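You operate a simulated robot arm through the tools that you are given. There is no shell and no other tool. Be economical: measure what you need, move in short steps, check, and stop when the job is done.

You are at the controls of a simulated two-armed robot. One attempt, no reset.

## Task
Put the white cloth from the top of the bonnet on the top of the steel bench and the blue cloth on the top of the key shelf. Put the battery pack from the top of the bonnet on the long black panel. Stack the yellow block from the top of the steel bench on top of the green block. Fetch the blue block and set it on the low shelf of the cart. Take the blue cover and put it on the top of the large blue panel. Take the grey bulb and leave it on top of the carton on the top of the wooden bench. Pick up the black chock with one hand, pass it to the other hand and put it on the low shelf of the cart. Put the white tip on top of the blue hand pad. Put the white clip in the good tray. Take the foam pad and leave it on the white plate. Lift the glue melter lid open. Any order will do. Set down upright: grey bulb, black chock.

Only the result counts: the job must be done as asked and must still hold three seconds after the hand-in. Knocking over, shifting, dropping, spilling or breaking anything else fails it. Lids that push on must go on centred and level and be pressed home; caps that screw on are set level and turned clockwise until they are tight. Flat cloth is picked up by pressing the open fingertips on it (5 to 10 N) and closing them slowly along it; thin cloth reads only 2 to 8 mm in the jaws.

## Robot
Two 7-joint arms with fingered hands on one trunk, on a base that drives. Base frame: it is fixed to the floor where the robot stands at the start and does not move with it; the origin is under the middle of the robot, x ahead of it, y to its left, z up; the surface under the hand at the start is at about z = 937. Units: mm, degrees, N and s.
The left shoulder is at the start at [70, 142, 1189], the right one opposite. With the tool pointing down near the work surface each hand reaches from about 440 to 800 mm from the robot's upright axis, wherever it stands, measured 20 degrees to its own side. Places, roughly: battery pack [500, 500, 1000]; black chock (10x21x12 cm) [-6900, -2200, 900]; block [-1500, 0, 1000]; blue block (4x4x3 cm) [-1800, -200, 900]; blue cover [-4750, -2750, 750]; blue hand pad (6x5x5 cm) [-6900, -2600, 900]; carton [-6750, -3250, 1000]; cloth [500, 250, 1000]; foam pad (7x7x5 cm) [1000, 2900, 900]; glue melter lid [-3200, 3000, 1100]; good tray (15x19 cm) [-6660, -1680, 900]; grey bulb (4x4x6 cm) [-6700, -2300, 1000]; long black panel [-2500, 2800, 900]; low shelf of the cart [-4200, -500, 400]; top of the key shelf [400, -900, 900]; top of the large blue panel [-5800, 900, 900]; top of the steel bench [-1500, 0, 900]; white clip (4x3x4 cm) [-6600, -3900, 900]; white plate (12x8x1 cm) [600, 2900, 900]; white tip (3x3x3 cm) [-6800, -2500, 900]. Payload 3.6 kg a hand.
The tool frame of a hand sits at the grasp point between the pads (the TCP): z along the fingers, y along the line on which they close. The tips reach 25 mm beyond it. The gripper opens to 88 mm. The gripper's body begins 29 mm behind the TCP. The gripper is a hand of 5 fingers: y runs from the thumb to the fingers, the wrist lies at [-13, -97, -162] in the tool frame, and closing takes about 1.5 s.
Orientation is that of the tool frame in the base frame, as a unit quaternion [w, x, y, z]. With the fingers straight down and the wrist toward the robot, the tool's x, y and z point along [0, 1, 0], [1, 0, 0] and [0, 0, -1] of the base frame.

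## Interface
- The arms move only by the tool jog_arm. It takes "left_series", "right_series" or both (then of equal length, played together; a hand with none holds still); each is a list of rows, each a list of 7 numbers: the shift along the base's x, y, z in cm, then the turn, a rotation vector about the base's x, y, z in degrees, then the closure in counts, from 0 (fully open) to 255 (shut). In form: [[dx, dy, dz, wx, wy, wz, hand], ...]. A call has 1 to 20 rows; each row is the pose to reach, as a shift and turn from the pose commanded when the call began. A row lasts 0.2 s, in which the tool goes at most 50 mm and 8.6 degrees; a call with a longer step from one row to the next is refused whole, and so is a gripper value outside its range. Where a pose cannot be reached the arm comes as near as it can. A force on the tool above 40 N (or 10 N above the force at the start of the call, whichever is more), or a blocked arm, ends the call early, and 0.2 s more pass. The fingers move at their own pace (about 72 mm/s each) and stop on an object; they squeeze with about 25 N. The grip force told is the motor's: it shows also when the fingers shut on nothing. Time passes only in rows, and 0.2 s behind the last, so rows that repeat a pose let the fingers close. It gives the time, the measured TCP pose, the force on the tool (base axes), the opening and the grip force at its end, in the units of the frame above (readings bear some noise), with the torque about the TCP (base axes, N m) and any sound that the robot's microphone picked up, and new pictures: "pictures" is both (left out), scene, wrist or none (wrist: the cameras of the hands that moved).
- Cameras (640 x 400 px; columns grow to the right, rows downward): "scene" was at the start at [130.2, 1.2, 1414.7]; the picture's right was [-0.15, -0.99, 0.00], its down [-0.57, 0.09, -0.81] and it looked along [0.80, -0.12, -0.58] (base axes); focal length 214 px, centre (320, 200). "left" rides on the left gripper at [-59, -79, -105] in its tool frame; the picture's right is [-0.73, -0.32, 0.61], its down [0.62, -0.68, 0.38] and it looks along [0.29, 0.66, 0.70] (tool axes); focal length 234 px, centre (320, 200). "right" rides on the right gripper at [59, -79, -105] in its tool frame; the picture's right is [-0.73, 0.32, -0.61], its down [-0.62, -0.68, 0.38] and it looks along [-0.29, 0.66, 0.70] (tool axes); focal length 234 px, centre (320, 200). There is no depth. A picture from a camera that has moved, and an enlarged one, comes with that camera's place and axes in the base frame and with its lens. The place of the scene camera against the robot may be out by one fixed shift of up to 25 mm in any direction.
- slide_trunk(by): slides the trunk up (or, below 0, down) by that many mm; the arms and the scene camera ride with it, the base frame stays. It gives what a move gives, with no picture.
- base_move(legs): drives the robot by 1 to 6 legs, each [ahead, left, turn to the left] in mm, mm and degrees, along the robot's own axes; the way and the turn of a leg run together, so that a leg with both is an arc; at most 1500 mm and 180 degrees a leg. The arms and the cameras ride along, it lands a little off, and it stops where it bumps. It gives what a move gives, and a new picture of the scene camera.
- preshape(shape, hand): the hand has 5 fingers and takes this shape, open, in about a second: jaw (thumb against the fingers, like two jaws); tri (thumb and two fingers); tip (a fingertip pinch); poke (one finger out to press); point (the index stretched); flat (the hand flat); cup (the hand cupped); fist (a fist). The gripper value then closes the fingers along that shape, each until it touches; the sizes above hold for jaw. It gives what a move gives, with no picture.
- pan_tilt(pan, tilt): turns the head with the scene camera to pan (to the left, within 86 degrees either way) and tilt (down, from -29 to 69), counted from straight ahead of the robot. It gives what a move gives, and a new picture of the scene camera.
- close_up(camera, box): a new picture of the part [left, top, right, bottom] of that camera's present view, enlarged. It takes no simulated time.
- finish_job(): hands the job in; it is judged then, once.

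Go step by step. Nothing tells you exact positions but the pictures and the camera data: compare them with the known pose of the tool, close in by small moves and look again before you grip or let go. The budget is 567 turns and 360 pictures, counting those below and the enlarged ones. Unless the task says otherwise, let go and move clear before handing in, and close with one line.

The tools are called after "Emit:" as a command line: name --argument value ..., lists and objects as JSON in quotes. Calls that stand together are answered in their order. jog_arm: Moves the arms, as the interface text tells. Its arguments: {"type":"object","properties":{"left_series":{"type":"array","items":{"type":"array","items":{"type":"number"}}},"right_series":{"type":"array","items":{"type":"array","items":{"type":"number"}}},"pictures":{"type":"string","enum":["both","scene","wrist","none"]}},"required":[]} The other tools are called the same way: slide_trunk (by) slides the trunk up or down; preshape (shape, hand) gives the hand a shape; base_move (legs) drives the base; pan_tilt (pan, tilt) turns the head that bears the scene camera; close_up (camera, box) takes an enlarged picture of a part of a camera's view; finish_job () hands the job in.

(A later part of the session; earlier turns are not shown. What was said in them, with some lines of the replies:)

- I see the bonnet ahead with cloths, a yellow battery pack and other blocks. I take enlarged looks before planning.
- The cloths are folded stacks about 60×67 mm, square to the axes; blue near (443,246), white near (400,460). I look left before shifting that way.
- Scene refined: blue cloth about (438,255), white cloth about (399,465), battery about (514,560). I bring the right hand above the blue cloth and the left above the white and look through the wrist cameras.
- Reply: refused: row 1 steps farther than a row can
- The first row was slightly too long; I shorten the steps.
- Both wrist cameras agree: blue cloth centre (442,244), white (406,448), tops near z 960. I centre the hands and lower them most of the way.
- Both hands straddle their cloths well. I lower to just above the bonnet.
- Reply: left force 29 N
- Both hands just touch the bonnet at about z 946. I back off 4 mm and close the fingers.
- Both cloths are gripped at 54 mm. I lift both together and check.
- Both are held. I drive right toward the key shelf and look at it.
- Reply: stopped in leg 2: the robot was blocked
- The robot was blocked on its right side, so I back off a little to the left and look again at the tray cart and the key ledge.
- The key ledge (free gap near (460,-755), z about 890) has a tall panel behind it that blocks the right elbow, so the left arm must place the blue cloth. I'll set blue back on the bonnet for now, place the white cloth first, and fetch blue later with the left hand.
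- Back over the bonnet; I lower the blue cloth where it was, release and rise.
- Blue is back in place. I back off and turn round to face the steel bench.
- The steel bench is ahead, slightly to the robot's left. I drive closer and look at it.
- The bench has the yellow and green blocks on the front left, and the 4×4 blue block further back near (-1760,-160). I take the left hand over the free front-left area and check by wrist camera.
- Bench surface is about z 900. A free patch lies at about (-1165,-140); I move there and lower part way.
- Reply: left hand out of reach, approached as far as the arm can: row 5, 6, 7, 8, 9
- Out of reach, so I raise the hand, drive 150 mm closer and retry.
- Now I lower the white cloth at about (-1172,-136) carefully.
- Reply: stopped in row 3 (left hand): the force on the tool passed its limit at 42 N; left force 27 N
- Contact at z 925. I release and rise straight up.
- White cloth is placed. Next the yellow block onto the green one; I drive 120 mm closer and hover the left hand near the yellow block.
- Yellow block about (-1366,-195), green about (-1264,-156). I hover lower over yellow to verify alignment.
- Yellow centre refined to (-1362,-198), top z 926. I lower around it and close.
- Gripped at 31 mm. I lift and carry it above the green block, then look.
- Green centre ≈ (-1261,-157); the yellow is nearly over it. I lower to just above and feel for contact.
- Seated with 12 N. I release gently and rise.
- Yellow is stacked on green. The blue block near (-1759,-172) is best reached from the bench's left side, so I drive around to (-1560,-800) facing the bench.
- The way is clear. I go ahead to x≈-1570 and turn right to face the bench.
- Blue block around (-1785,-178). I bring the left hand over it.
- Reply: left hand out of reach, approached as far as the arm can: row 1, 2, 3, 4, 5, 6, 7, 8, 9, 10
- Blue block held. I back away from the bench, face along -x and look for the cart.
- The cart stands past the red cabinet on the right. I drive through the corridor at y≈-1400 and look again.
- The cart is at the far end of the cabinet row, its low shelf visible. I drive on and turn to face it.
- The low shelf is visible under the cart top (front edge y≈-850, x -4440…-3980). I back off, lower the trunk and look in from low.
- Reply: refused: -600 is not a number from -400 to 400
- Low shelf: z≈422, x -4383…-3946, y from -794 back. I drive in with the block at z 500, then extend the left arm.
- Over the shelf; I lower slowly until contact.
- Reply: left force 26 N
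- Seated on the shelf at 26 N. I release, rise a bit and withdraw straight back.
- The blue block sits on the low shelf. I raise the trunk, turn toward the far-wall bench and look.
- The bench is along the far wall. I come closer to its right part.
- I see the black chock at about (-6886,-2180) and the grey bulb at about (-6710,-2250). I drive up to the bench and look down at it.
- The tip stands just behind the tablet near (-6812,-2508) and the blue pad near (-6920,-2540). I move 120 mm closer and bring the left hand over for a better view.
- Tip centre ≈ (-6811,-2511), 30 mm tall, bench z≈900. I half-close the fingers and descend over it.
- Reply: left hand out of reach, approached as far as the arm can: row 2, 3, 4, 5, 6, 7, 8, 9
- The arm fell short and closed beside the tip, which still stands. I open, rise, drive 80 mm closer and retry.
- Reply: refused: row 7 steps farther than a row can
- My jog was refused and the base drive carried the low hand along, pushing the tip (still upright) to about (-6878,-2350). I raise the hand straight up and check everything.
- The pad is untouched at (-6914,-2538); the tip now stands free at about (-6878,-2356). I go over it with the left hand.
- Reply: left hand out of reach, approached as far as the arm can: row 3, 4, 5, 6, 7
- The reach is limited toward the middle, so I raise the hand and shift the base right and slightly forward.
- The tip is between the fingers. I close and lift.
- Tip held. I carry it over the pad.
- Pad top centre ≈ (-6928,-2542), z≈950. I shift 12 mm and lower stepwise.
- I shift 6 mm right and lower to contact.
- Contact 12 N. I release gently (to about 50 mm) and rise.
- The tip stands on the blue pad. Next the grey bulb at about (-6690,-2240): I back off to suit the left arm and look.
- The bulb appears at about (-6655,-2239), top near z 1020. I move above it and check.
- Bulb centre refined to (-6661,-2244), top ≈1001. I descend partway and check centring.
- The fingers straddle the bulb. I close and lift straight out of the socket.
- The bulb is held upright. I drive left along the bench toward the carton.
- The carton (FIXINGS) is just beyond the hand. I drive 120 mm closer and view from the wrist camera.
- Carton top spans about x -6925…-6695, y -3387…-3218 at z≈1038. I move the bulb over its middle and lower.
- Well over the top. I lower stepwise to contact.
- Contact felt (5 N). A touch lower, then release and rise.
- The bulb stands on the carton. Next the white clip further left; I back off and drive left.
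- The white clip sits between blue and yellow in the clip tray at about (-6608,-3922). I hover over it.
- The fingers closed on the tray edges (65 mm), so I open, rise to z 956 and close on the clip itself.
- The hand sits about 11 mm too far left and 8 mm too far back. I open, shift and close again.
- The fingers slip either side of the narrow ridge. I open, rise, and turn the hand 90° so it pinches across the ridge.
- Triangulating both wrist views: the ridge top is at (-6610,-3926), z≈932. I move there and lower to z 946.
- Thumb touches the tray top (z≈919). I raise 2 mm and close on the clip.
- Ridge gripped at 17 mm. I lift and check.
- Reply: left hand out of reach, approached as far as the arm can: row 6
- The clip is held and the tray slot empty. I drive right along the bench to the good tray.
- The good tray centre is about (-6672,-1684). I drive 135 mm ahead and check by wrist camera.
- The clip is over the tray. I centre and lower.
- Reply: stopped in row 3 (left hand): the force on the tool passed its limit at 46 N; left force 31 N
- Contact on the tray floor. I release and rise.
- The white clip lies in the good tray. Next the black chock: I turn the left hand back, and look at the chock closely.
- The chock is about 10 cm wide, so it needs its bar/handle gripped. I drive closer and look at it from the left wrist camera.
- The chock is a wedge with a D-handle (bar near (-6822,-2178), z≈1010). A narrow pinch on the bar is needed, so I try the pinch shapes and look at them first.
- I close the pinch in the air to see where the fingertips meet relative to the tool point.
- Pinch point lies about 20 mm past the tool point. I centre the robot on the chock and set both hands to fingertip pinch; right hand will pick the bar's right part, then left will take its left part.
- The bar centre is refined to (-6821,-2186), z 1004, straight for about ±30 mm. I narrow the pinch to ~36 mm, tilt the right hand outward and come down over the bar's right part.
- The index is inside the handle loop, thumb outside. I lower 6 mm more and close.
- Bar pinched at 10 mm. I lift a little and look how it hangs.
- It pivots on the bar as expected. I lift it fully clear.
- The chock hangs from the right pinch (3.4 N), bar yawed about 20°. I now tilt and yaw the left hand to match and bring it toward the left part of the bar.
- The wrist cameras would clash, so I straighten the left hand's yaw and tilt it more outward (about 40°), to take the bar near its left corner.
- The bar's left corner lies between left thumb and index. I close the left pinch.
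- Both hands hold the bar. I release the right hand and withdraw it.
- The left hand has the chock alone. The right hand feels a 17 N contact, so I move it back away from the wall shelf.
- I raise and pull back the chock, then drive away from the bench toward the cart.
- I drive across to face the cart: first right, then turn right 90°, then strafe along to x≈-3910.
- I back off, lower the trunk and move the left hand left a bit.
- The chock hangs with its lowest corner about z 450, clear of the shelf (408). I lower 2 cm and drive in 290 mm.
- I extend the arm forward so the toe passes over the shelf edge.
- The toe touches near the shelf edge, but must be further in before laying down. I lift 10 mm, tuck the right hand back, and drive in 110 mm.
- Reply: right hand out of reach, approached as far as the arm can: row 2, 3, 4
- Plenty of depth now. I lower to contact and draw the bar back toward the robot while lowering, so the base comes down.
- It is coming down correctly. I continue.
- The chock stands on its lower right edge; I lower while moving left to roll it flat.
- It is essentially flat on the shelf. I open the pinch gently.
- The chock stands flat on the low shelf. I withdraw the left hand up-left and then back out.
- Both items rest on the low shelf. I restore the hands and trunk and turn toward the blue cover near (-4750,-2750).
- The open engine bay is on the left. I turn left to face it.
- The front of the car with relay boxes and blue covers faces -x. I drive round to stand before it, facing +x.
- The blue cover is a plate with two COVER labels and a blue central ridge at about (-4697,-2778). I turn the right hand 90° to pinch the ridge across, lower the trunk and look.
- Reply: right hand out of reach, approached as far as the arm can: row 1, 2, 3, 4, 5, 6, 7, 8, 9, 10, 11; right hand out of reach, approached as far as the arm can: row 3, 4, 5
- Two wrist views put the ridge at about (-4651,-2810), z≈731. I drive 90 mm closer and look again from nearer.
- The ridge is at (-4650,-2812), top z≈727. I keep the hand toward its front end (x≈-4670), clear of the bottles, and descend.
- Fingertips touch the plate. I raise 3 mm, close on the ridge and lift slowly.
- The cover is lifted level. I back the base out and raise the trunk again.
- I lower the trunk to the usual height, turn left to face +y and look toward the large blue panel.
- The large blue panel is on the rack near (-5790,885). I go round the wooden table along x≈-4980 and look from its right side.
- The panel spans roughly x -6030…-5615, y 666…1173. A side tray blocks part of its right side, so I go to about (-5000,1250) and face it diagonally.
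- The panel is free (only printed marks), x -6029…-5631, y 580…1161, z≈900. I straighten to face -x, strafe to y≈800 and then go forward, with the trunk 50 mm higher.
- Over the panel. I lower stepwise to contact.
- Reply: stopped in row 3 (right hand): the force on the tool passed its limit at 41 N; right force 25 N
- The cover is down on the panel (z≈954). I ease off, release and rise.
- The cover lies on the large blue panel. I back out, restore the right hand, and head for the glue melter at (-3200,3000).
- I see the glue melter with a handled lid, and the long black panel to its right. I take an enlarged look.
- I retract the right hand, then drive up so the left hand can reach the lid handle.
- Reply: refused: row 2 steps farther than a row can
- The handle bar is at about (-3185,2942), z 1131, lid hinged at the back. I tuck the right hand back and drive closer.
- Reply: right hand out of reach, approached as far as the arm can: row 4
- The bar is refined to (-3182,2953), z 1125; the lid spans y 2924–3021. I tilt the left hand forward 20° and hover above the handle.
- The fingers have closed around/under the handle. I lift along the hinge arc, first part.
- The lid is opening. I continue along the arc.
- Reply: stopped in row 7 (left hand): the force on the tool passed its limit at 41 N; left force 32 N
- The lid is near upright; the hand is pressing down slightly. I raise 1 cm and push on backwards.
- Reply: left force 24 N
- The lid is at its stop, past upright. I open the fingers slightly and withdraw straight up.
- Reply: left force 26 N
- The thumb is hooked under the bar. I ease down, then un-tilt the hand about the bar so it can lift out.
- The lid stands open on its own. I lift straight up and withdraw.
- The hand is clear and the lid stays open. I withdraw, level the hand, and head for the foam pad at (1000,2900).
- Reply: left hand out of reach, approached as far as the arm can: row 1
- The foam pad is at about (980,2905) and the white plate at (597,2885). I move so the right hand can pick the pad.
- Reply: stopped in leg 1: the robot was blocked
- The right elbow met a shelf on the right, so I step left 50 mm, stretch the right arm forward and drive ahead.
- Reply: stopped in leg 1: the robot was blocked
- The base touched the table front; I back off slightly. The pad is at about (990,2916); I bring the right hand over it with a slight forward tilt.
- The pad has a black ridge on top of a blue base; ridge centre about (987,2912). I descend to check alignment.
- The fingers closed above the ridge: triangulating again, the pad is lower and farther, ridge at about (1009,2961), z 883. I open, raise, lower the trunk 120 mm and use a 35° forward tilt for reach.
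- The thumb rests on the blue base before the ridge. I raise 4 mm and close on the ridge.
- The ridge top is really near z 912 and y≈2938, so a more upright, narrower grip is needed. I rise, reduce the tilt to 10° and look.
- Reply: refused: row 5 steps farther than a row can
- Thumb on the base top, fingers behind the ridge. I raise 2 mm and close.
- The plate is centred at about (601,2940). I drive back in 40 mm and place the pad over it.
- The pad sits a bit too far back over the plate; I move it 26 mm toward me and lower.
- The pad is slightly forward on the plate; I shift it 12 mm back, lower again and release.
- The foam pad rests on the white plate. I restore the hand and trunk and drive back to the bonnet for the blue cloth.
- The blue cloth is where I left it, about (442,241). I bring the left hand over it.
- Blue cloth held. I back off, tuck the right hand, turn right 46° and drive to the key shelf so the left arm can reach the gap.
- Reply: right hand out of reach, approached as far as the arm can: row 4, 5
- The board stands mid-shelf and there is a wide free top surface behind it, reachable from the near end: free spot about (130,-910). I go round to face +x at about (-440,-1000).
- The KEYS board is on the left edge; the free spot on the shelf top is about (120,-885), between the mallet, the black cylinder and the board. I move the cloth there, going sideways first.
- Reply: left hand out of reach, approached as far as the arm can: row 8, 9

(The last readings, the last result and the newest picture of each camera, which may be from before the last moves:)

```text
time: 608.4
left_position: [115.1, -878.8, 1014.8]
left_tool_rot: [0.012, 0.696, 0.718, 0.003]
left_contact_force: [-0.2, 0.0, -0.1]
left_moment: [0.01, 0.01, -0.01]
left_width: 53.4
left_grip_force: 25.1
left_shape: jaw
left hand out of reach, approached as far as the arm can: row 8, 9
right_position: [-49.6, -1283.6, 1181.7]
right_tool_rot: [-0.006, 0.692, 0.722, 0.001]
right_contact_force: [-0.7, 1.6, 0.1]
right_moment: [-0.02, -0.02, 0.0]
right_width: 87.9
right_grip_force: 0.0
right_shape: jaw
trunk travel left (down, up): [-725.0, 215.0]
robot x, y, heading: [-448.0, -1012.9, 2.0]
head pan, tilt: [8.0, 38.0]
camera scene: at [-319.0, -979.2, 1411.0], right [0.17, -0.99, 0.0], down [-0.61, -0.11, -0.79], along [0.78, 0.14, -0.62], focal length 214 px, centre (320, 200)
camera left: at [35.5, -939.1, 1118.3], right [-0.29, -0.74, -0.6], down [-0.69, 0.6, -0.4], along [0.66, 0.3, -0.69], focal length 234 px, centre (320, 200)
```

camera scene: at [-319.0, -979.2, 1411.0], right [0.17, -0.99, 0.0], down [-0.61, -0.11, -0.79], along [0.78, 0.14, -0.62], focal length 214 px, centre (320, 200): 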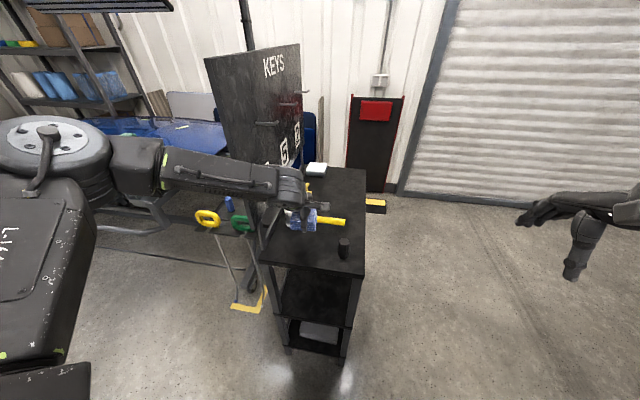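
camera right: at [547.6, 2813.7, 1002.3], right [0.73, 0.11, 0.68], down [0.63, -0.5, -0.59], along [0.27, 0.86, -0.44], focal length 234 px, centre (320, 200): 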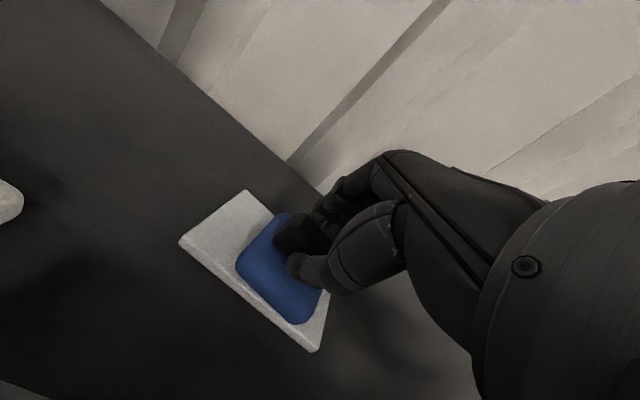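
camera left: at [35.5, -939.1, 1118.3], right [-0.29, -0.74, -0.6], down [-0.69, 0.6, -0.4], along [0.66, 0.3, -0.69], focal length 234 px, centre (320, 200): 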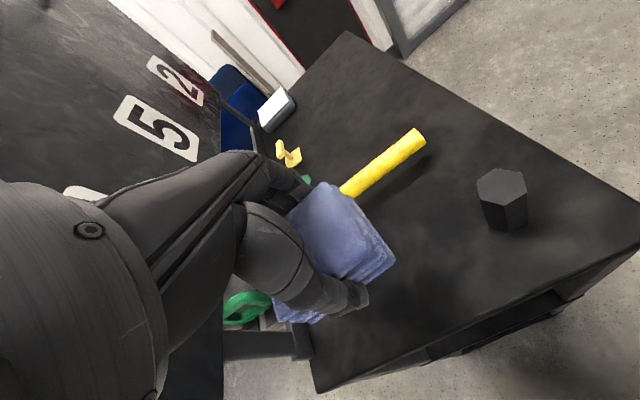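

The spot looks free. I drive 70 mm closer to gain reach, bring the hand back to x≈120 and lower.

Emit:
base_move --legs '[[70, 0, 0]]'

Emit:
jog_arm --left_series '[[-3, -0.3, 0, 0, 0, 0, 255], [-6, -0.6, -2, 0, 0, 0, 255], [-6.5, -0.6, -5, 0, 0, 0, 255], [-6.5, -0.6, -8, 0, 0, 0, 255], [-6.5, -0.6, -8, 0, 0, 0, 255]]' --pictures "wrist"

```text
time: 609.4
left_position: [184.8, -877.0, 1013.0]
left_tool_rot: [0.011, 0.696, 0.718, 0.002]
left_contact_force: [1.1, 0.2, 0.0]
left_moment: [0.04, 0.02, 0.02]
left_width: 53.3
left_grip_force: 25.2
left_shape: jaw
right_position: [20.6, -1279.7, 1180.9]
right_tool_rot: [-0.007, 0.691, 0.723, 0.0]
right_contact_force: [0.0, -0.1, -0.2]
right_moment: [-0.01, 0.05, 0.04]
right_width: 87.8
right_grip_force: 0.0
right_shape: jaw
trunk travel left (down, up): [-725.0, 215.0]
robot x, y, heading: [-380.1, -1005.6, 1.8]
head pan, tilt: [8.0, 38.0]
camera scene: at [-248.1, -976.2, 1410.9], right [0.17, -0.98, 0.0], down [-0.61, -0.11, -0.79], along [0.78, 0.14, -0.62], focal length 214 px, centre (320, 200)
```

scene: 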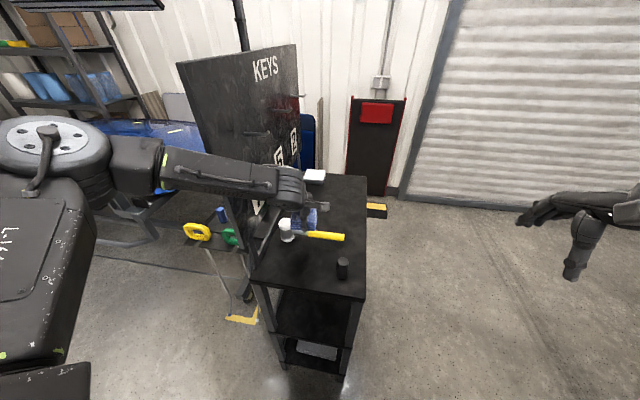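

```text
time: 610.6
left_position: [113.2, -869.1, 943.6]
left_tool_rot: [0.013, 0.696, 0.718, 0.003]
left_contact_force: [-0.7, 0.1, 0.4]
left_moment: [-0.03, -0.03, 0.03]
left_width: 53.4
left_grip_force: 25.3
left_shape: jaw
left hand out of reach, approached as far as the arm can: row 4, 5
right_position: [19.6, -1280.7, 1181.1]
right_tool_rot: [-0.006, 0.691, 0.723, 0.002]
right_contact_force: [-0.4, -0.4, -0.6]
right_moment: [-0.04, 0.03, -0.01]
right_width: 87.9
right_grip_force: 0.1
right_shape: jaw
trunk travel left (down, up): [-725.0, 215.0]
robot x, y, heading: [-379.2, -1008.1, 1.7]
head pan, tilt: [8.0, 38.0]
camera left: at [34.2, -927.9, 1047.6], right [-0.29, -0.74, -0.6], down [-0.69, 0.6, -0.41], along [0.66, 0.3, -0.69], focal length 234 px, centre (320, 200)
```

left: 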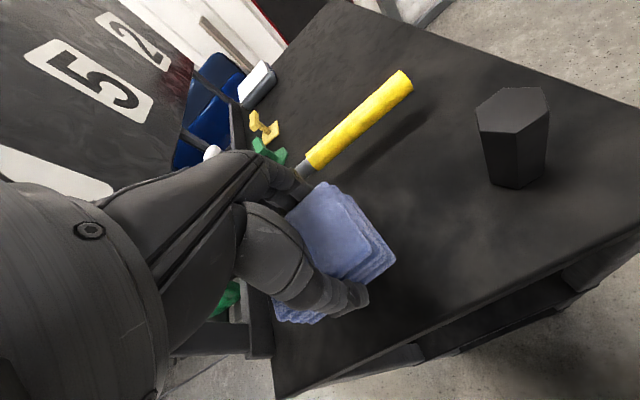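

I shift 25 mm to the right for margin and lower using the trunk, since the arm is near its limit.

Emit:
jog_arm --left_series '[[0.5, -1.3, 0.5, 0, 0, 0, 255], [1, -2.5, 0.5, 0, 0, 0, 255], [1, -2.5, 0.5, 0, 0, 0, 255]]' --pictures "none"

Emit:
slide_trunk --by -25

Emit:
close_up --camera "left" --box '[160, 50, 640, 400]'

```text
time: 611.4
left_position: [118.9, -877.7, 960.6]
left_tool_rot: [0.013, 0.695, 0.719, 0.003]
left_contact_force: [-0.2, 1.2, -0.5]
left_moment: [-0.04, 0.0, 0.02]
left_width: 53.4
left_grip_force: 25.2
left_shape: jaw
left hand out of reach, approached as far as the arm can: row 1, 2, 3
right_position: [20.1, -1280.6, 1181.2]
right_tool_rot: [-0.006, 0.691, 0.723, 0.001]
right_contact_force: [0.6, 0.1, -0.8]
right_moment: [-0.01, 0.0, 0.02]
right_width: 87.9
right_grip_force: 0.0
right_shape: jaw
trunk travel left (down, up): [-725.0, 215.0]
robot x, y, heading: [-376.5, -1007.9, 2.1]
head pan, tilt: [8.0, 38.0]
```

```text
time: 612.1
left_position: [119.0, -877.6, 935.3]
left_tool_rot: [0.012, 0.696, 0.718, 0.002]
left_contact_force: [0.4, 0.5, -0.2]
left_moment: [0.01, 0.01, -0.01]
left_width: 53.7
left_grip_force: 24.8
left_shape: jaw
right_position: [19.4, -1280.6, 1156.3]
right_tool_rot: [-0.006, 0.691, 0.722, 0.001]
right_contact_force: [0.5, -1.0, 0.1]
right_moment: [0.01, 0.03, 0.0]
right_width: 87.9
right_grip_force: 0.1
right_shape: jaw
trunk travel left (down, up): [-700.0, 240.0]
robot x, y, heading: [-378.4, -1005.5, 1.9]
head pan, tilt: [8.0, 38.0]
```

```text
1.14 times, centred on (400, 225) of left
camera zoom: at [39.2, -938.0, 1039.5], right [-0.29, -0.74, -0.6], down [-0.69, 0.6, -0.41], along [0.66, 0.3, -0.69], focal length 268 px, centre (229, 171)
```

zoom: 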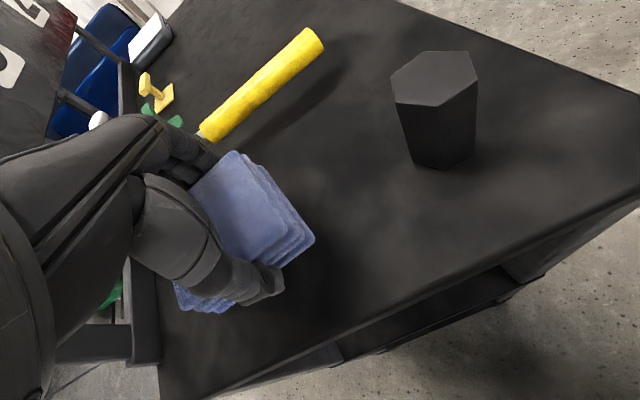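

Emit:
base_move --legs '[[0, -20, 0]]'

Emit:
slide_trunk --by -15

Emit:
slide_trunk --by -8

```text
time: 612.9
left_position: [118.7, -896.9, 934.4]
left_tool_rot: [0.013, 0.695, 0.719, 0.002]
left_contact_force: [-0.2, -1.1, -0.5]
left_moment: [-0.01, -0.02, 0.0]
left_width: 53.4
left_grip_force: 25.3
left_shape: jaw
right_position: [19.9, -1296.7, 1157.6]
right_tool_rot: [-0.004, 0.691, 0.723, 0.0]
right_contact_force: [-1.0, 0.0, 0.9]
right_moment: [-0.05, -0.01, 0.03]
right_width: 87.9
right_grip_force: 0.1
right_shape: jaw
trunk travel left (down, up): [-700.0, 240.0]
robot x, y, heading: [-378.5, -1026.0, 1.9]
head pan, tilt: [8.0, 38.0]
camera scene: at [-249.1, -992.3, 1386.0], right [0.17, -0.98, 0.0], down [-0.61, -0.11, -0.79], along [0.78, 0.14, -0.62], focal length 214 px, centre (320, 200)
```

scene: 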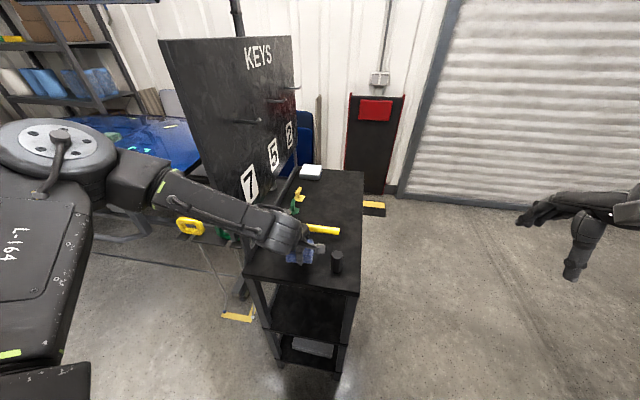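

```text
time: 613.5
left_position: [119.6, -897.5, 920.1]
left_tool_rot: [0.012, 0.695, 0.719, 0.003]
left_contact_force: [1.0, 0.0, -0.9]
left_moment: [0.0, -0.01, 0.0]
left_width: 53.2
left_grip_force: 24.8
left_shape: jaw
right_position: [20.3, -1300.3, 1142.3]
right_tool_rot: [-0.006, 0.691, 0.723, 0.001]
right_contact_force: [-0.8, 0.4, 0.3]
right_moment: [0.03, -0.01, -0.03]
right_width: 87.6
right_grip_force: 0.2
right_shape: jaw
trunk travel left (down, up): [-685.0, 255.0]
robot x, y, heading: [-377.6, -1027.0, 1.9]
head pan, tilt: [8.0, 38.0]
```

```text
time: 614.1
left_position: [118.7, -898.5, 912.2]
left_tool_rot: [0.012, 0.695, 0.719, 0.003]
left_contact_force: [-0.3, 0.5, -0.5]
left_moment: [-0.01, 0.0, -0.02]
left_width: 53.2
left_grip_force: 24.6
left_shape: jaw
right_position: [20.9, -1299.6, 1134.0]
right_tool_rot: [-0.005, 0.692, 0.722, 0.001]
right_contact_force: [0.1, -0.2, 0.3]
right_moment: [0.01, 0.01, 0.0]
right_width: 88.0
right_grip_force: 0.0
right_shape: jaw
trunk travel left (down, up): [-677.0, 263.0]
robot x, y, heading: [-377.4, -1031.5, 1.8]
head pan, tilt: [8.0, 38.0]
```

Emit:
slide_trunk --by -6

Emit:
slide_trunk --by -5

Emit:
close_up --camera "left" --box '[160, 50, 640, 400]'

```text
time: 614.7
left_position: [120.3, -898.1, 906.6]
left_tool_rot: [0.011, 0.695, 0.719, 0.003]
left_contact_force: [-0.5, 0.6, -0.1]
left_moment: [0.01, 0.02, -0.01]
left_width: 53.4
left_grip_force: 25.1
left_shape: jaw
right_position: [20.2, -1300.8, 1126.8]
right_tool_rot: [-0.006, 0.691, 0.723, 0.001]
right_contact_force: [0.0, -0.2, 0.2]
right_moment: [-0.02, -0.02, -0.02]
right_width: 87.6
right_grip_force: 0.0
right_shape: jaw
trunk travel left (down, up): [-671.0, 269.0]
robot x, y, heading: [-377.5, -1026.3, 2.0]
head pan, tilt: [8.0, 38.0]
```

```text
time: 615.2
left_position: [119.0, -898.5, 901.2]
left_tool_rot: [0.012, 0.695, 0.719, 0.002]
left_contact_force: [-0.4, 0.2, -0.6]
left_moment: [0.0, 0.03, 0.0]
left_width: 53.4
left_grip_force: 25.5
left_shape: jaw
right_position: [21.3, -1301.0, 1121.6]
right_tool_rot: [-0.006, 0.69, 0.724, 0.001]
right_contact_force: [0.6, 0.5, -0.4]
right_moment: [0.0, 0.02, -0.01]
right_width: 87.8
right_grip_force: 0.0
right_shape: jaw
trunk travel left (down, up): [-666.0, 274.0]
robot x, y, heading: [-376.9, -1026.1, 2.0]
head pan, tilt: [8.0, 38.0]
```

```text
1.14 times, centred on (400, 225) of left
camera zoom: at [40.1, -957.8, 1005.4], right [-0.29, -0.74, -0.6], down [-0.69, 0.6, -0.41], along [0.66, 0.3, -0.69], focal length 268 px, centre (229, 171)
```

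zoom: 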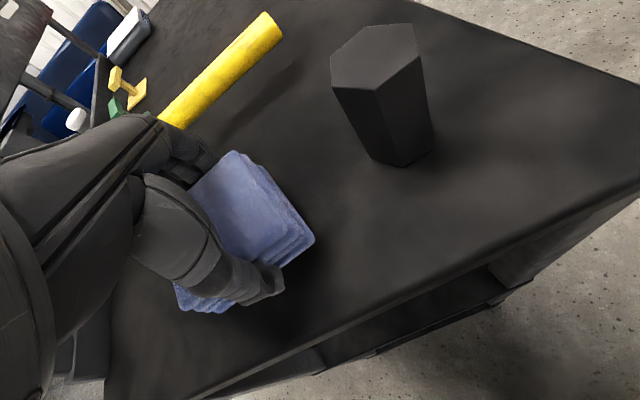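

Emit:
slide_trunk --by -12

Emit:
slide_trunk --by -10

Emit:
close_up --camera "scene" --box '[230, 180, 390, 300]'

```text
time: 615.8
left_position: [118.6, -897.4, 889.4]
left_tool_rot: [0.012, 0.695, 0.719, 0.003]
left_contact_force: [1.0, 0.5, -0.1]
left_moment: [-0.01, 0.0, -0.02]
left_width: 53.3
left_grip_force: 25.2
left_shape: jaw
right_position: [20.3, -1299.8, 1111.2]
right_tool_rot: [-0.007, 0.691, 0.723, 0.001]
right_contact_force: [-0.1, -0.1, 0.0]
right_moment: [-0.03, 0.02, 0.02]
right_width: 87.8
right_grip_force: 0.1
right_shape: jaw
trunk travel left (down, up): [-654.0, 286.0]
robot x, y, heading: [-377.8, -1027.0, 1.9]
head pan, tilt: [8.0, 38.0]
```

```text
time: 616.3
left_position: [119.7, -900.0, 885.9]
left_tool_rot: [0.018, 0.695, 0.719, 0.007]
left_contact_force: [-6.0, 2.2, 19.6]
left_moment: [0.04, 0.63, 0.04]
left_width: 51.4
left_grip_force: 25.1
left_shape: jaw
right_position: [19.2, -1300.8, 1102.9]
right_tool_rot: [-0.005, 0.691, 0.723, 0.002]
right_contact_force: [0.9, 0.6, 0.1]
right_moment: [-0.01, 0.04, 0.03]
right_width: 87.8
right_grip_force: 0.0
right_shape: jaw
trunk travel left (down, up): [-645.0, 295.0]
robot x, y, heading: [-379.9, -1028.2, 2.1]
head pan, tilt: [8.0, 38.0]
stopped: the force on the tool passed its limit at 44 N (the readings are from after the stop); the commanded pose is now the measured one
```

```text
3.33 times, centred on (310, 240) of scene
camera zoom: at [-251.4, -996.5, 1331.8], right [0.17, -0.98, 0.0], down [-0.6, -0.11, -0.79], along [0.78, 0.14, -0.61], focal length 715 px, centre (353, 67)
```

zoom: 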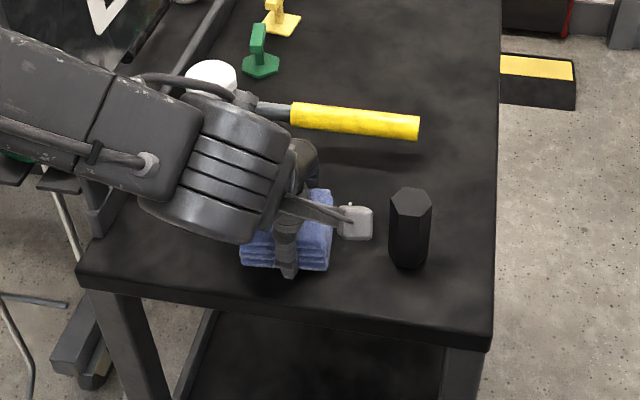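

Contact: the cloth is on the shelf top. I ease up slightly, open and rise.

Emit:
jog_arm --left_series '[[0, 0, 0.3, 0, 0, 0, 255], [0, 0, 0.3, 0, 0, 0, 150], [0, 0, 0.3, 0, 0, 0, 60], [0, 0, 0.3, 0, 0, 0, 30], [0, 0, 0.3, 0, 0, 0, 30], [0, 0, 0.3, 0, 0, 0, 30], [0, 0, 3, 0, 0, 0, 30], [0, 0, 7, 0, 0, 0, 30], [0, 0, 11, 0, 0, 0, 0], [-3, 0, 14, 0, 0, 0, 0], [-7, 0, 16, 0, 0, 0, 0]]' --pictures "none"

Emit:
close_up --camera "scene" --box '[230, 180, 390, 300]'

```text
time: 618.7
left_position: [52.4, -898.1, 1041.9]
left_tool_rot: [0.017, 0.695, 0.718, 0.006]
left_contact_force: [-0.3, 0.4, -0.3]
left_moment: [-0.01, -0.06, 0.0]
left_width: 87.6
left_grip_force: 0.2
left_shape: jaw
right_position: [18.4, -1300.2, 1103.2]
right_tool_rot: [-0.005, 0.691, 0.723, 0.001]
right_contact_force: [-0.3, 0.9, -0.8]
right_moment: [0.0, 0.01, -0.01]
right_width: 88.0
right_grip_force: 0.2
right_shape: jaw
trunk travel left (down, up): [-645.0, 295.0]
robot x, y, heading: [-375.7, -1030.2, 2.4]
head pan, tilt: [8.0, 38.0]
```

```text
3.33 times, centred on (310, 240) of scene
camera zoom: at [-251.1, -996.8, 1331.7], right [0.17, -0.98, 0.0], down [-0.61, -0.11, -0.79], along [0.78, 0.14, -0.61], focal length 715 px, centre (353, 67)
```

zoom: 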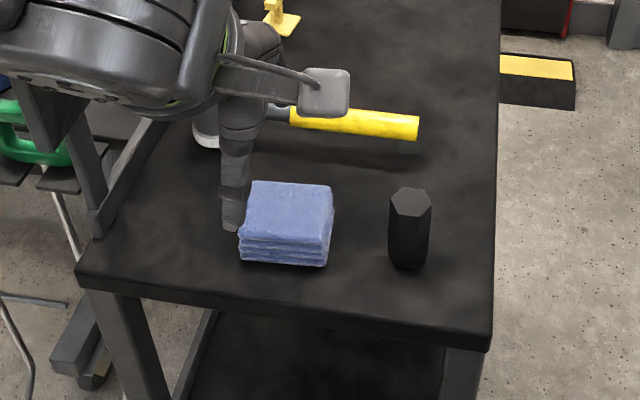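

The blue cloth is on the key shelf top. Now the battery pack: I return to the bonnet.

Emit:
slide_trunk --by 80

Emit:
base_move --legs '[[-120, 0, -2.2], [0, 1350, 0], [420, 0, 0]]'

Emit:
pan_tilt --pan 20 --tilt 48

```text
time: 619.9
left_position: [55.3, -898.7, 1121.4]
left_tool_rot: [0.017, 0.696, 0.718, 0.005]
left_contact_force: [0.1, -0.5, -0.4]
left_moment: [0.0, -0.01, -0.02]
left_width: 87.6
left_grip_force: 0.0
left_shape: jaw
right_position: [19.7, -1299.7, 1181.5]
right_tool_rot: [-0.005, 0.691, 0.723, 0.002]
right_contact_force: [0.3, -0.3, 0.4]
right_moment: [-0.03, -0.02, 0.0]
right_width: 88.0
right_grip_force: 0.0
right_shape: jaw
trunk travel left (down, up): [-725.0, 215.0]
robot x, y, heading: [-378.2, -1026.7, 2.1]
head pan, tilt: [8.0, 38.0]
```

```text
time: 629.5
left_position: [364.3, 388.4, 1121.3]
left_tool_rot: [0.017, 0.711, 0.703, 0.006]
left_contact_force: [-0.4, -0.4, -0.3]
left_moment: [-0.01, 0.0, 0.01]
left_width: 87.8
left_grip_force: 0.1
left_shape: jaw
right_position: [311.5, -11.5, 1181.7]
right_tool_rot: [-0.006, 0.707, 0.707, 0.002]
right_contact_force: [-0.8, -0.3, -0.3]
right_moment: [-0.01, -0.03, -0.02]
right_width: 88.2
right_grip_force: 0.0
right_shape: jaw
trunk travel left (down, up): [-725.0, 215.0]
robot x, y, heading: [-72.2, 278.9, -0.5]
head pan, tilt: [8.0, 38.0]
camera scene: at [55.1, 303.1, 1411.6], right [0.13, -0.99, 0.0], down [-0.61, -0.08, -0.79], along [0.78, 0.1, -0.62], focal length 214 px, centre (320, 200)
```

scene: 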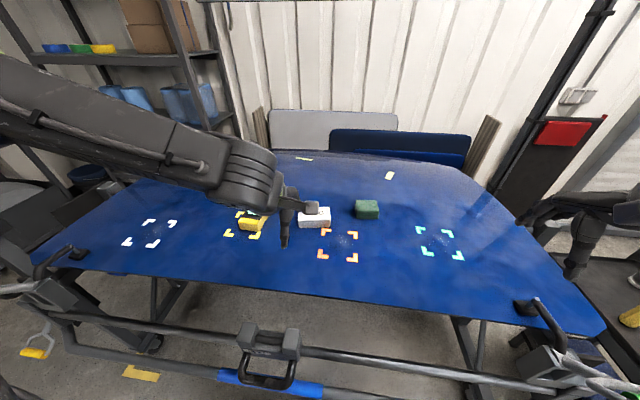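

```text
time: 630.2
left_position: [365.2, 387.9, 1120.8]
left_tool_rot: [0.015, 0.712, 0.702, 0.005]
left_contact_force: [-0.8, -0.1, -0.2]
left_moment: [-0.04, -0.02, -0.03]
left_width: 87.8
left_grip_force: 0.0
left_shape: jaw
right_position: [312.0, -13.3, 1181.7]
right_tool_rot: [-0.007, 0.707, 0.707, 0.001]
right_contact_force: [0.5, 0.0, -0.5]
right_moment: [0.03, -0.01, 0.01]
right_width: 87.6
right_grip_force: 0.1
right_shape: jaw
trunk travel left (down, up): [-725.0, 215.0]
robot x, y, heading: [-73.5, 280.7, -0.8]
head pan, tilt: [20.0, 48.0]
camera scene: at [45.3, 318.1, 1397.1], right [0.33, -0.94, 0.0], down [-0.7, -0.25, -0.67], along [0.63, 0.22, -0.74], focal length 214 px, centre (320, 200)
```

scene: 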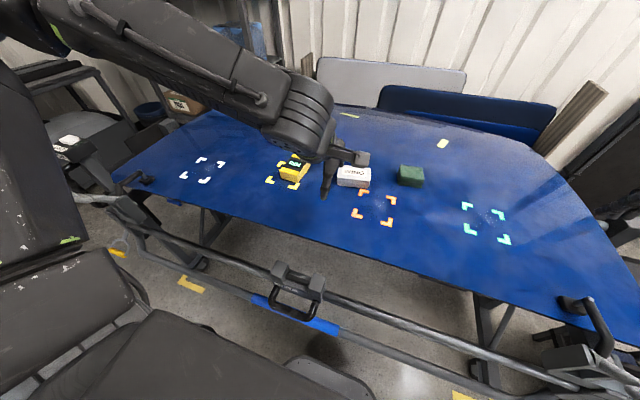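

Emit:
base_move --legs '[[60, 0, 0.8]]'

Emit:
jog_arm --left_series '[[0, 4, 0, 0, 0, 0, 0], [1.5, 8, 0, 0, 0, 0, 0], [3.5, 12, 0, 0, 0, 0, 0], [5, 15.5, 0, 0, 0, 0, 0], [5, 15.5, 0, 0, 0, 0, 0]]' --pictures "wrist"

Emit:
close_up --camera "left" --box '[260, 140, 500, 320]'

```text
time: 631.2
left_position: [418.3, 394.8, 1123.1]
left_tool_rot: [0.018, 0.706, 0.708, 0.006]
left_contact_force: [1.0, -0.4, 0.2]
left_moment: [0.0, 0.0, -0.02]
left_width: 87.8
left_grip_force: 0.0
left_shape: jaw
right_position: [371.5, -5.8, 1183.1]
right_tool_rot: [-0.005, 0.702, 0.712, 0.002]
right_contact_force: [0.1, -0.4, 0.1]
right_moment: [0.02, 0.02, 0.01]
right_width: 87.8
right_grip_force: 0.0
right_shape: jaw
trunk travel left (down, up): [-725.0, 215.0]
robot x, y, heading: [-16.7, 281.8, 0.3]
head pan, tilt: [20.0, 48.0]
camera scene: at [99.2, 319.8, 1397.5], right [0.35, -0.94, 0.0], down [-0.7, -0.26, -0.67], along [0.63, 0.23, -0.74], focal length 214 px, centre (320, 200)
```

scene: 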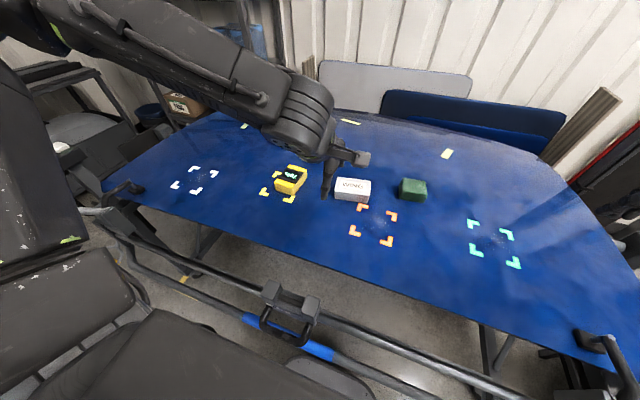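

```text
time: 632.4
left_position: [472.0, 551.6, 1121.6]
left_tool_rot: [0.016, 0.706, 0.708, 0.006]
left_contact_force: [-0.5, -0.1, -0.4]
left_moment: [0.0, 0.03, -0.04]
left_width: 87.7
left_grip_force: 0.1
left_shape: jaw
right_position: [375.9, -6.2, 1181.5]
right_tool_rot: [-0.007, 0.701, 0.713, 0.002]
right_contact_force: [-0.1, -0.2, 0.1]
right_moment: [0.01, 0.04, -0.02]
right_width: 87.7
right_grip_force: 0.0
right_shape: jaw
trunk travel left (down, up): [-725.0, 215.0]
robot x, y, heading: [-13.2, 279.1, 0.2]
head pan, tilt: [20.0, 48.0]
camera left: at [390.4, 493.6, 1224.4], right [-0.3, -0.74, -0.61], down [-0.67, 0.62, -0.41], along [0.68, 0.28, -0.68], focal length 234 px, centre (320, 200)
```

left: 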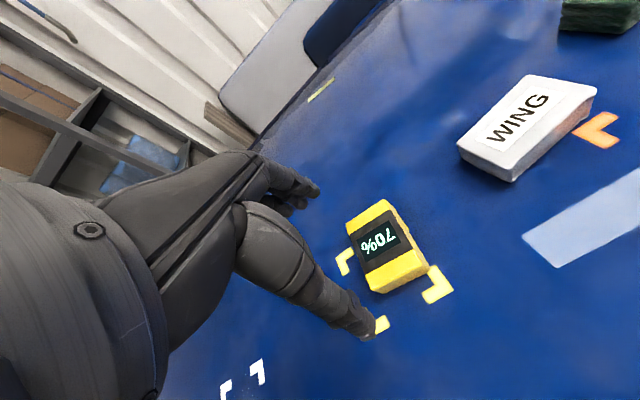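

```text
refused: no pictures are left
```

Pictures are used up, so I continue by numbers. From the last view the battery is centred at about (520,544), 88 mm along x and 62 mm across, turned about 10°; I yaw the left hand 80° to grip across it.

Emit:
jog_arm --left_series '[[0.6, -0.1, 0, 0, 0, 8, 0], [1.2, -0.2, 0, 0, 0, 16, 0], [1.8, -0.3, 0, 0, 0, 24, 0], [2.4, -0.4, 0, 0, 0, 32, 0], [3, -0.5, 0, 0, 0, 40, 0], [3.6, -0.6, 0, 0, 0, 48, 0], [4.2, -0.7, 0, 0, 0, 56, 0], [4.8, -0.8, 0, 0, 0, 64, 0], [4.8, -0.8, 0, 0, 0, 72, 0], [4.8, -0.8, 0, 0, 0, 80, 0], [4.8, -0.8, 0, 0, 0, 80, 0]]' --pictures "none"

```text
time: 634.8
left_position: [492.1, 603.7, 1090.4]
left_tool_rot: [0.012, 0.086, 0.996, 0.013]
left_contact_force: [1.2, -0.2, -0.5]
left_moment: [0.0, -0.01, 0.02]
left_width: 88.0
left_grip_force: 0.1
left_shape: jaw
left hand out of reach, approached as far as the arm can: row 8, 9, 10, 11
right_position: [375.6, -6.6, 1182.9]
right_tool_rot: [-0.006, 0.701, 0.713, 0.001]
right_contact_force: [-0.2, -0.2, -0.7]
right_moment: [0.03, 0.02, 0.02]
right_width: 87.8
right_grip_force: 0.0
right_shape: jaw
trunk travel left (down, up): [-725.0, 215.0]
robot x, y, heading: [-12.0, 278.0, 0.4]
head pan, tilt: [20.0, 48.0]
no pictures are left
```

Emit:
jog_arm --left_series '[[0, 0, -2.5, 0, 0, 0, 0], [0, 0, -5, 0, 0, 0, 0], [1.4, -3, -5.5, 0, 0, 0, 0], [2.8, -6, -5.5, 0, 0, 0, 0], [2.8, -6, -5.5, 0, 0, 0, 0]]' --pictures "none"

```text
time: 636.0
left_position: [504.3, 586.0, 1029.8]
left_tool_rot: [0.011, 0.087, 0.996, 0.012]
left_contact_force: [-0.2, -0.5, 0.0]
left_moment: [-0.01, 0.02, 0.01]
left_width: 87.7
left_grip_force: 0.1
left_shape: jaw
left hand out of reach, approached as far as the arm can: row 3, 4, 5
right_position: [375.7, -7.2, 1182.2]
right_tool_rot: [-0.006, 0.701, 0.713, 0.001]
right_contact_force: [-0.9, -0.1, 0.1]
right_moment: [-0.03, -0.02, 0.01]
right_width: 87.7
right_grip_force: 0.2
right_shape: jaw
trunk travel left (down, up): [-725.0, 215.0]
robot x, y, heading: [-15.1, 278.7, 0.1]
head pan, tilt: [20.0, 48.0]
no pictures are left
```

I use the base instead: 16 mm ahead and 43 mm right puts the hand over the battery.

Emit:
base_move --legs '[[16, -43, 0]]'

```text
time: 636.9
left_position: [517.9, 550.6, 1028.7]
left_tool_rot: [0.012, 0.086, 0.996, 0.01]
left_contact_force: [0.4, 0.3, -0.3]
left_moment: [0.01, -0.03, -0.01]
left_width: 87.7
left_grip_force: 0.1
left_shape: jaw
right_position: [390.4, -42.1, 1184.6]
right_tool_rot: [-0.004, 0.7, 0.714, 0.0]
right_contact_force: [0.9, -0.1, -0.2]
right_moment: [-0.01, -0.02, 0.01]
right_width: 88.0
right_grip_force: 0.0
right_shape: jaw
trunk travel left (down, up): [-725.0, 215.0]
robot x, y, heading: [-2.3, 233.0, 0.6]
head pan, tilt: [20.0, 48.0]
```

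Emit:
jog_arm --left_series '[[0.1, -0.6, -1, 0, 0, 0, 0], [0.1, -0.6, -2.4, 0, 0, 0, 0], [0.1, -0.6, -2.4, 0, 0, 0, 0]]' --pictures "none"

```text
time: 637.7
left_position: [522.2, 540.7, 1006.9]
left_tool_rot: [0.011, 0.087, 0.996, 0.012]
left_contact_force: [0.0, 0.1, -0.4]
left_moment: [-0.02, -0.01, 0.02]
left_width: 87.6
left_grip_force: 0.0
left_shape: jaw
right_position: [391.8, -47.6, 1181.8]
right_tool_rot: [-0.008, 0.701, 0.713, 0.002]
right_contact_force: [-0.5, 0.0, -0.3]
right_moment: [0.04, 0.01, -0.01]
right_width: 87.7
right_grip_force: 0.0
right_shape: jaw
trunk travel left (down, up): [-725.0, 215.0]
robot x, y, heading: [2.3, 237.6, 0.4]
head pan, tilt: [20.0, 48.0]
no pictures are left
```

Emit:
jog_arm --left_series '[[0, 0.2, -0.5, 0, 0, 0, 0], [0, 0.2, -1.0, 0, 0, 0, 0], [0, 0.2, -1.4, 0, 0, 0, 0], [0, 0.2, -1.4, 0, 0, 0, 0]]' --pictures "none"

```text
time: 638.7
left_position: [522.2, 543.2, 992.3]
left_tool_rot: [0.01, 0.086, 0.996, 0.012]
left_contact_force: [0.0, -0.5, -0.2]
left_moment: [0.01, -0.02, 0.01]
left_width: 87.6
left_grip_force: 0.1
left_shape: jaw
right_position: [392.3, -45.8, 1181.8]
right_tool_rot: [-0.006, 0.701, 0.713, 0.001]
right_contact_force: [0.4, -0.3, -0.1]
right_moment: [0.0, 0.01, -0.02]
right_width: 87.9
right_grip_force: 0.1
right_shape: jaw
trunk travel left (down, up): [-725.0, 215.0]
robot x, y, heading: [-3.4, 237.0, 0.6]
head pan, tilt: [20.0, 48.0]
no pictures are left
```

Emit:
jog_arm --left_series '[[0, 0, -0.5, 0, 0, 0, 0], [0, 0, -1.0, 0, 0, 0, 0], [0, 0, -1.0, 0, 0, 0, 0]]' --pictures "none"

```text
time: 639.5
left_position: [520.8, 542.4, 982.4]
left_tool_rot: [0.011, 0.086, 0.996, 0.012]
left_contact_force: [0.6, 1.4, 1.1]
left_moment: [0.02, -0.01, -0.06]
left_width: 87.8
left_grip_force: 0.1
left_shape: jaw
right_position: [391.6, -45.3, 1182.8]
right_tool_rot: [-0.006, 0.701, 0.713, 0.001]
right_contact_force: [-0.8, 0.8, -0.4]
right_moment: [-0.02, 0.02, -0.02]
right_width: 87.7
right_grip_force: 0.0
right_shape: jaw
trunk travel left (down, up): [-725.0, 215.0]
robot x, y, heading: [-0.2, 240.0, 0.3]
head pan, tilt: [20.0, 48.0]
no pictures are left
```

No contact yet; I close slowly and read the width.

Emit:
jog_arm --left_series '[[0, 0, 0, 0, 0, 0, 40], [0, 0, 0, 0, 0, 0, 70], [0, 0, 0, 0, 0, 0, 100], [0, 0, 0, 0, 0, 0, 150], [0, 0, 0, 0, 0, 0, 255], [0, 0, 0, 0, 0, 0, 255], [0, 0, 0, 0, 0, 0, 255], [0, 0, 0, 0, 0, 0, 255]]' --pictures "none"

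```text
time: 641.3
left_position: [521.5, 544.1, 981.6]
left_tool_rot: [0.01, 0.086, 0.996, 0.012]
left_contact_force: [-0.3, 1.1, -0.4]
left_moment: [-0.03, 0.01, 0.0]
left_width: 56.2
left_grip_force: 24.8
left_shape: jaw
right_position: [392.1, -45.9, 1182.6]
right_tool_rot: [-0.006, 0.701, 0.713, 0.001]
right_contact_force: [0.6, 0.2, -0.7]
right_moment: [0.01, 0.01, 0.0]
right_width: 88.2
right_grip_force: 0.0
right_shape: jaw
trunk travel left (down, up): [-725.0, 215.0]
robot x, y, heading: [3.6, 236.7, 0.5]
head pan, tilt: [20.0, 48.0]
no pictures are left
```

The grip stops at 56 mm — the battery is held. I lift and check weight and width.

Emit:
jog_arm --left_series '[[0, 0, 1, 0, 0, 0, 255], [0, 0, 3, 0, 0, 0, 255], [0, 0, 6, 0, 0, 0, 255], [0, 0, 9, 0, 0, 0, 255], [-1, 0, 11, 0, 0, 0, 255], [-1, 0, 11, 0, 0, 0, 255]]' --pictures "none"

```text
time: 642.7
left_position: [505.0, 557.0, 1083.5]
left_tool_rot: [0.012, 0.087, 0.996, 0.01]
left_contact_force: [-0.1, 0.0, -2.8]
left_moment: [0.02, -0.01, -0.02]
left_width: 56.3
left_grip_force: 24.9
left_shape: jaw
left hand out of reach, approached as far as the arm can: row 3, 4, 5, 6
right_position: [391.9, -46.5, 1182.7]
right_tool_rot: [-0.006, 0.701, 0.713, 0.002]
right_contact_force: [-0.2, 0.5, 0.0]
right_moment: [0.01, -0.01, -0.01]
right_width: 88.0
right_grip_force: 0.1
right_shape: jaw
trunk travel left (down, up): [-725.0, 215.0]
robot x, y, heading: [-0.3, 233.6, 0.4]
head pan, tilt: [20.0, 48.0]
no pictures are left
```

The battery is held (56 mm, 2.8 N). I back off, turn left and drive along the known clear route toward the long black panel.

Emit:
base_move --legs '[[-350, 0, 0], [0, 0, 89.6], [1400, 0, 0], [330, 0, 0]]'

Emit:
base_move --legs '[[0, 1000, 0], [0, 950, 0]]'

```text
time: 656.9
left_position: [-658.8, 2434.9, 1083.0]
left_tool_rot: [0.001, -0.642, 0.766, 0.015]
left_contact_force: [-0.4, -0.7, -3.3]
left_moment: [-0.03, 0.0, 0.01]
left_width: 55.9
left_grip_force: 24.9
left_shape: jaw
right_position: [-56.9, 2321.3, 1184.0]
right_tool_rot: [-0.005, -0.009, 1.0, -0.003]
right_contact_force: [-0.2, 0.6, 0.3]
right_moment: [-0.02, 0.01, 0.0]
right_width: 87.6
right_grip_force: 0.1
right_shape: jaw
trunk travel left (down, up): [-725.0, 215.0]
robot x, y, heading: [-342.3, 1936.5, 90.4]
head pan, tilt: [20.0, 48.0]
```

```text
time: 666.5
left_position: [-2561.8, 2424.6, 1081.7]
left_tool_rot: [0.001, -0.635, 0.772, 0.016]
left_contact_force: [0.6, -0.9, -2.7]
left_moment: [0.04, 0.03, -0.01]
left_width: 56.3
left_grip_force: 25.1
left_shape: jaw
right_position: [-1963.2, 2301.2, 1183.0]
right_tool_rot: [-0.005, 0.002, 1.0, -0.002]
right_contact_force: [-0.3, -0.4, 0.0]
right_moment: [0.01, 0.01, -0.01]
right_width: 87.7
right_grip_force: 0.0
right_shape: jaw
trunk travel left (down, up): [-725.0, 215.0]
robot x, y, heading: [-2254.2, 1916.7, 89.5]
head pan, tilt: [20.0, 48.0]
```

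I tuck the right hand inward and drive 400 mm ahead over the panel's middle.

Emit:
jog_arm --right_series '[[-2.5, -2, 1, 0, 0, 0, 0], [-5, -4, 2, 0, 0, 0, 0], [-7.5, -6, 3, 0, 0, 0, 0], [-10, -6, 4, 0, 0, 0, 0]]' --pictures "none"

Emit:
base_move --legs '[[400, 0, 0.5]]'

```text
time: 667.5
left_position: [-2563.6, 2425.9, 1081.6]
left_tool_rot: [0.002, -0.635, 0.773, 0.015]
left_contact_force: [-1.3, 0.4, -3.8]
left_moment: [0.02, -0.01, -0.02]
left_width: 56.2
left_grip_force: 25.2
left_shape: jaw
right_position: [-2064.6, 2239.8, 1223.4]
right_tool_rot: [-0.005, 0.001, 1.0, -0.003]
right_contact_force: [0.4, -1.5, 0.1]
right_moment: [0.01, -0.04, -0.02]
right_width: 87.8
right_grip_force: 0.1
right_shape: jaw
right hand out of reach, approached as far as the arm can: row 1, 2, 3
trunk travel left (down, up): [-725.0, 215.0]
robot x, y, heading: [-2256.8, 1913.8, 89.3]
head pan, tilt: [20.0, 48.0]
no pictures are left
```

```text
time: 670.0
left_position: [-2566.2, 2820.3, 1082.5]
left_tool_rot: [0.002, -0.64, 0.769, 0.016]
left_contact_force: [0.8, 0.1, -1.7]
left_moment: [0.0, 0.05, 0.01]
left_width: 56.2
left_grip_force: 25.2
left_shape: jaw
right_position: [-2063.3, 2641.5, 1224.1]
right_tool_rot: [-0.005, -0.005, 1.0, -0.003]
right_contact_force: [0.6, 0.4, 0.2]
right_moment: [-0.01, 0.0, 0.0]
right_width: 87.8
right_grip_force: 0.0
right_shape: jaw
trunk travel left (down, up): [-725.0, 215.0]
robot x, y, heading: [-2252.6, 2317.0, 89.9]
head pan, tilt: [20.0, 48.0]
```

Position reads (-2566,2820). I lower to z 1000, then feel for contact in small steps.

Emit:
jog_arm --left_series '[[0, 0, -2.5, 0, 0, 0, 255], [0, 0, -5, 0, 0, 0, 255], [0, 0, -7.5, 0, 0, 0, 255], [0, 0, -7.5, 0, 0, 0, 255]]' --pictures "none"

Emit:
jog_arm --left_series '[[0, 0, -0.6, 0, 0, 0, 255], [0, 0, -1.2, 0, 0, 0, 255], [0, 0, -1.8, 0, 0, 0, 255], [0, 0, -1.8, 0, 0, 0, 255]]' --pictures "none"

```text
time: 671.0
left_position: [-2565.5, 2820.1, 1008.5]
left_tool_rot: [0.002, -0.64, 0.768, 0.015]
left_contact_force: [0.3, 0.2, -2.5]
left_moment: [0.02, 0.01, 0.0]
left_width: 55.8
left_grip_force: 25.5
left_shape: jaw
right_position: [-2062.8, 2641.2, 1222.3]
right_tool_rot: [-0.005, -0.005, 1.0, -0.004]
right_contact_force: [-0.2, 0.5, 0.9]
right_moment: [0.03, 0.0, 0.0]
right_width: 88.0
right_grip_force: 0.2
right_shape: jaw
trunk travel left (down, up): [-725.0, 215.0]
robot x, y, heading: [-2250.9, 2316.4, 90.0]
head pan, tilt: [20.0, 48.0]
no pictures are left
```

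```text
time: 672.0
left_position: [-2566.7, 2819.8, 989.2]
left_tool_rot: [0.003, -0.64, 0.768, 0.016]
left_contact_force: [-0.1, -0.6, -2.4]
left_moment: [-0.04, 0.0, -0.02]
left_width: 56.1
left_grip_force: 25.3
left_shape: jaw
right_position: [-2064.1, 2641.9, 1223.2]
right_tool_rot: [-0.005, -0.005, 1.0, -0.004]
right_contact_force: [-0.4, -0.8, -0.2]
right_moment: [-0.01, 0.01, -0.01]
right_width: 87.9
right_grip_force: 0.0
right_shape: jaw
trunk travel left (down, up): [-725.0, 215.0]
robot x, y, heading: [-2254.3, 2316.6, 90.1]
head pan, tilt: [20.0, 48.0]
no pictures are left
```

Emit:
jog_arm --left_series '[[0, 0, -0.6, 0, 0, 0, 255], [0, 0, -1.2, 0, 0, 0, 255], [0, 0, -1.8, 0, 0, 0, 255], [0, 0, -1.8, 0, 0, 0, 255]]' --pictures "none"

Emit:
jog_arm --left_series '[[0, 0, -0.5, 0, 0, 0, 255], [0, 0, -1.0, 0, 0, 0, 255], [0, 0, -1.4, 0, 0, 0, 255], [0, 0, -1.4, 0, 0, 0, 255]]' --pictures "none"

```text
time: 673.0
left_position: [-2565.4, 2819.0, 970.6]
left_tool_rot: [0.003, -0.64, 0.768, 0.016]
left_contact_force: [-0.1, -0.5, -3.0]
left_moment: [0.0, 0.01, -0.01]
left_width: 55.9
left_grip_force: 24.7
left_shape: jaw
right_position: [-2063.7, 2642.9, 1223.2]
right_tool_rot: [-0.005, -0.006, 1.0, -0.003]
right_contact_force: [0.7, 0.3, 0.7]
right_moment: [0.0, 0.04, -0.02]
right_width: 87.9
right_grip_force: 0.1
right_shape: jaw
trunk travel left (down, up): [-725.0, 215.0]
robot x, y, heading: [-2254.2, 2316.2, 89.8]
head pan, tilt: [20.0, 48.0]
no pictures are left
```

```text
time: 674.0
left_position: [-2565.7, 2819.6, 959.0]
left_tool_rot: [0.002, -0.64, 0.768, 0.018]
left_contact_force: [-2.4, 2.2, 11.1]
left_moment: [-0.07, 0.07, -0.06]
left_width: 55.8
left_grip_force: 25.0
left_shape: jaw
right_position: [-2062.3, 2641.2, 1225.2]
right_tool_rot: [-0.006, -0.006, 1.0, -0.002]
right_contact_force: [-0.1, 0.5, -0.2]
right_moment: [0.03, -0.01, -0.02]
right_width: 87.7
right_grip_force: 0.0
right_shape: jaw
trunk travel left (down, up): [-725.0, 215.0]
robot x, y, heading: [-2249.9, 2317.7, 90.2]
head pan, tilt: [20.0, 48.0]
no pictures are left
```

Contact at z 959 with a flat, centred reaction — the panel top (≈926). I release gently and rise.

Emit:
jog_arm --left_series '[[0, 0, 0.1, 0, 0, 0, 200], [0, 0, 0.1, 0, 0, 0, 130], [0, 0, 0.1, 0, 0, 0, 60], [0, 0, 0.1, 0, 0, 0, 0], [0, 0, 0.1, 0, 0, 0, 0], [0, 0, 0.1, 0, 0, 0, 0], [0, 0, 2, 0, 0, 0, 0], [0, 0, 5, 0, 0, 0, 0], [0, 0, 9, 0, 0, 0, 0], [0, 0, 12, 0, 0, 0, 0]]' --pictures "none"

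```text
time: 676.2
left_position: [-2567.3, 2817.7, 1079.0]
left_tool_rot: [0.002, -0.64, 0.769, 0.016]
left_contact_force: [0.2, -0.7, 0.3]
left_moment: [-0.02, -0.01, 0.01]
left_width: 87.7
left_grip_force: 0.1
left_shape: jaw
right_position: [-2062.8, 2640.8, 1222.7]
right_tool_rot: [-0.006, -0.006, 1.0, -0.003]
right_contact_force: [-0.1, 0.4, 0.5]
right_moment: [0.04, -0.05, -0.01]
right_width: 87.8
right_grip_force: 0.1
right_shape: jaw
trunk travel left (down, up): [-725.0, 215.0]
robot x, y, heading: [-2249.3, 2315.3, 90.1]
head pan, tilt: [20.0, 48.0]
no pictures are left
```

The hand is empty (no weight). I back away from the bench and hand in.

Emit:
base_move --legs '[[-450, 0, 0]]'

Emit:
finish_job

```text
time: 678.9
left_position: [-2572.8, 2366.2, 1077.2]
left_tool_rot: [0.002, -0.646, 0.763, 0.015]
left_contact_force: [-0.7, 0.1, -0.6]
left_moment: [0.02, 0.0, 0.0]
left_width: 87.7
left_grip_force: 0.0
left_shape: jaw
right_position: [-2064.7, 2198.3, 1222.9]
right_tool_rot: [-0.005, -0.014, 1.0, -0.004]
right_contact_force: [0.3, 0.9, -0.1]
right_moment: [0.03, -0.01, -0.01]
right_width: 88.0
right_grip_force: 0.0
right_shape: jaw
trunk travel left (down, up): [-725.0, 215.0]
robot x, y, heading: [-2246.6, 1868.1, 91.0]
head pan, tilt: [20.0, 48.0]
```

```text
The job is handed in.
```

All twelve parts are done and the job is handed in, but the battery pack was picked and placed by touch and position alone after the pictures ran out. I also bumped the key shelf, a shelf near the foam table, the foam table's front and something near the wooden bench's wall shelf, and could not check all of those for shifting.
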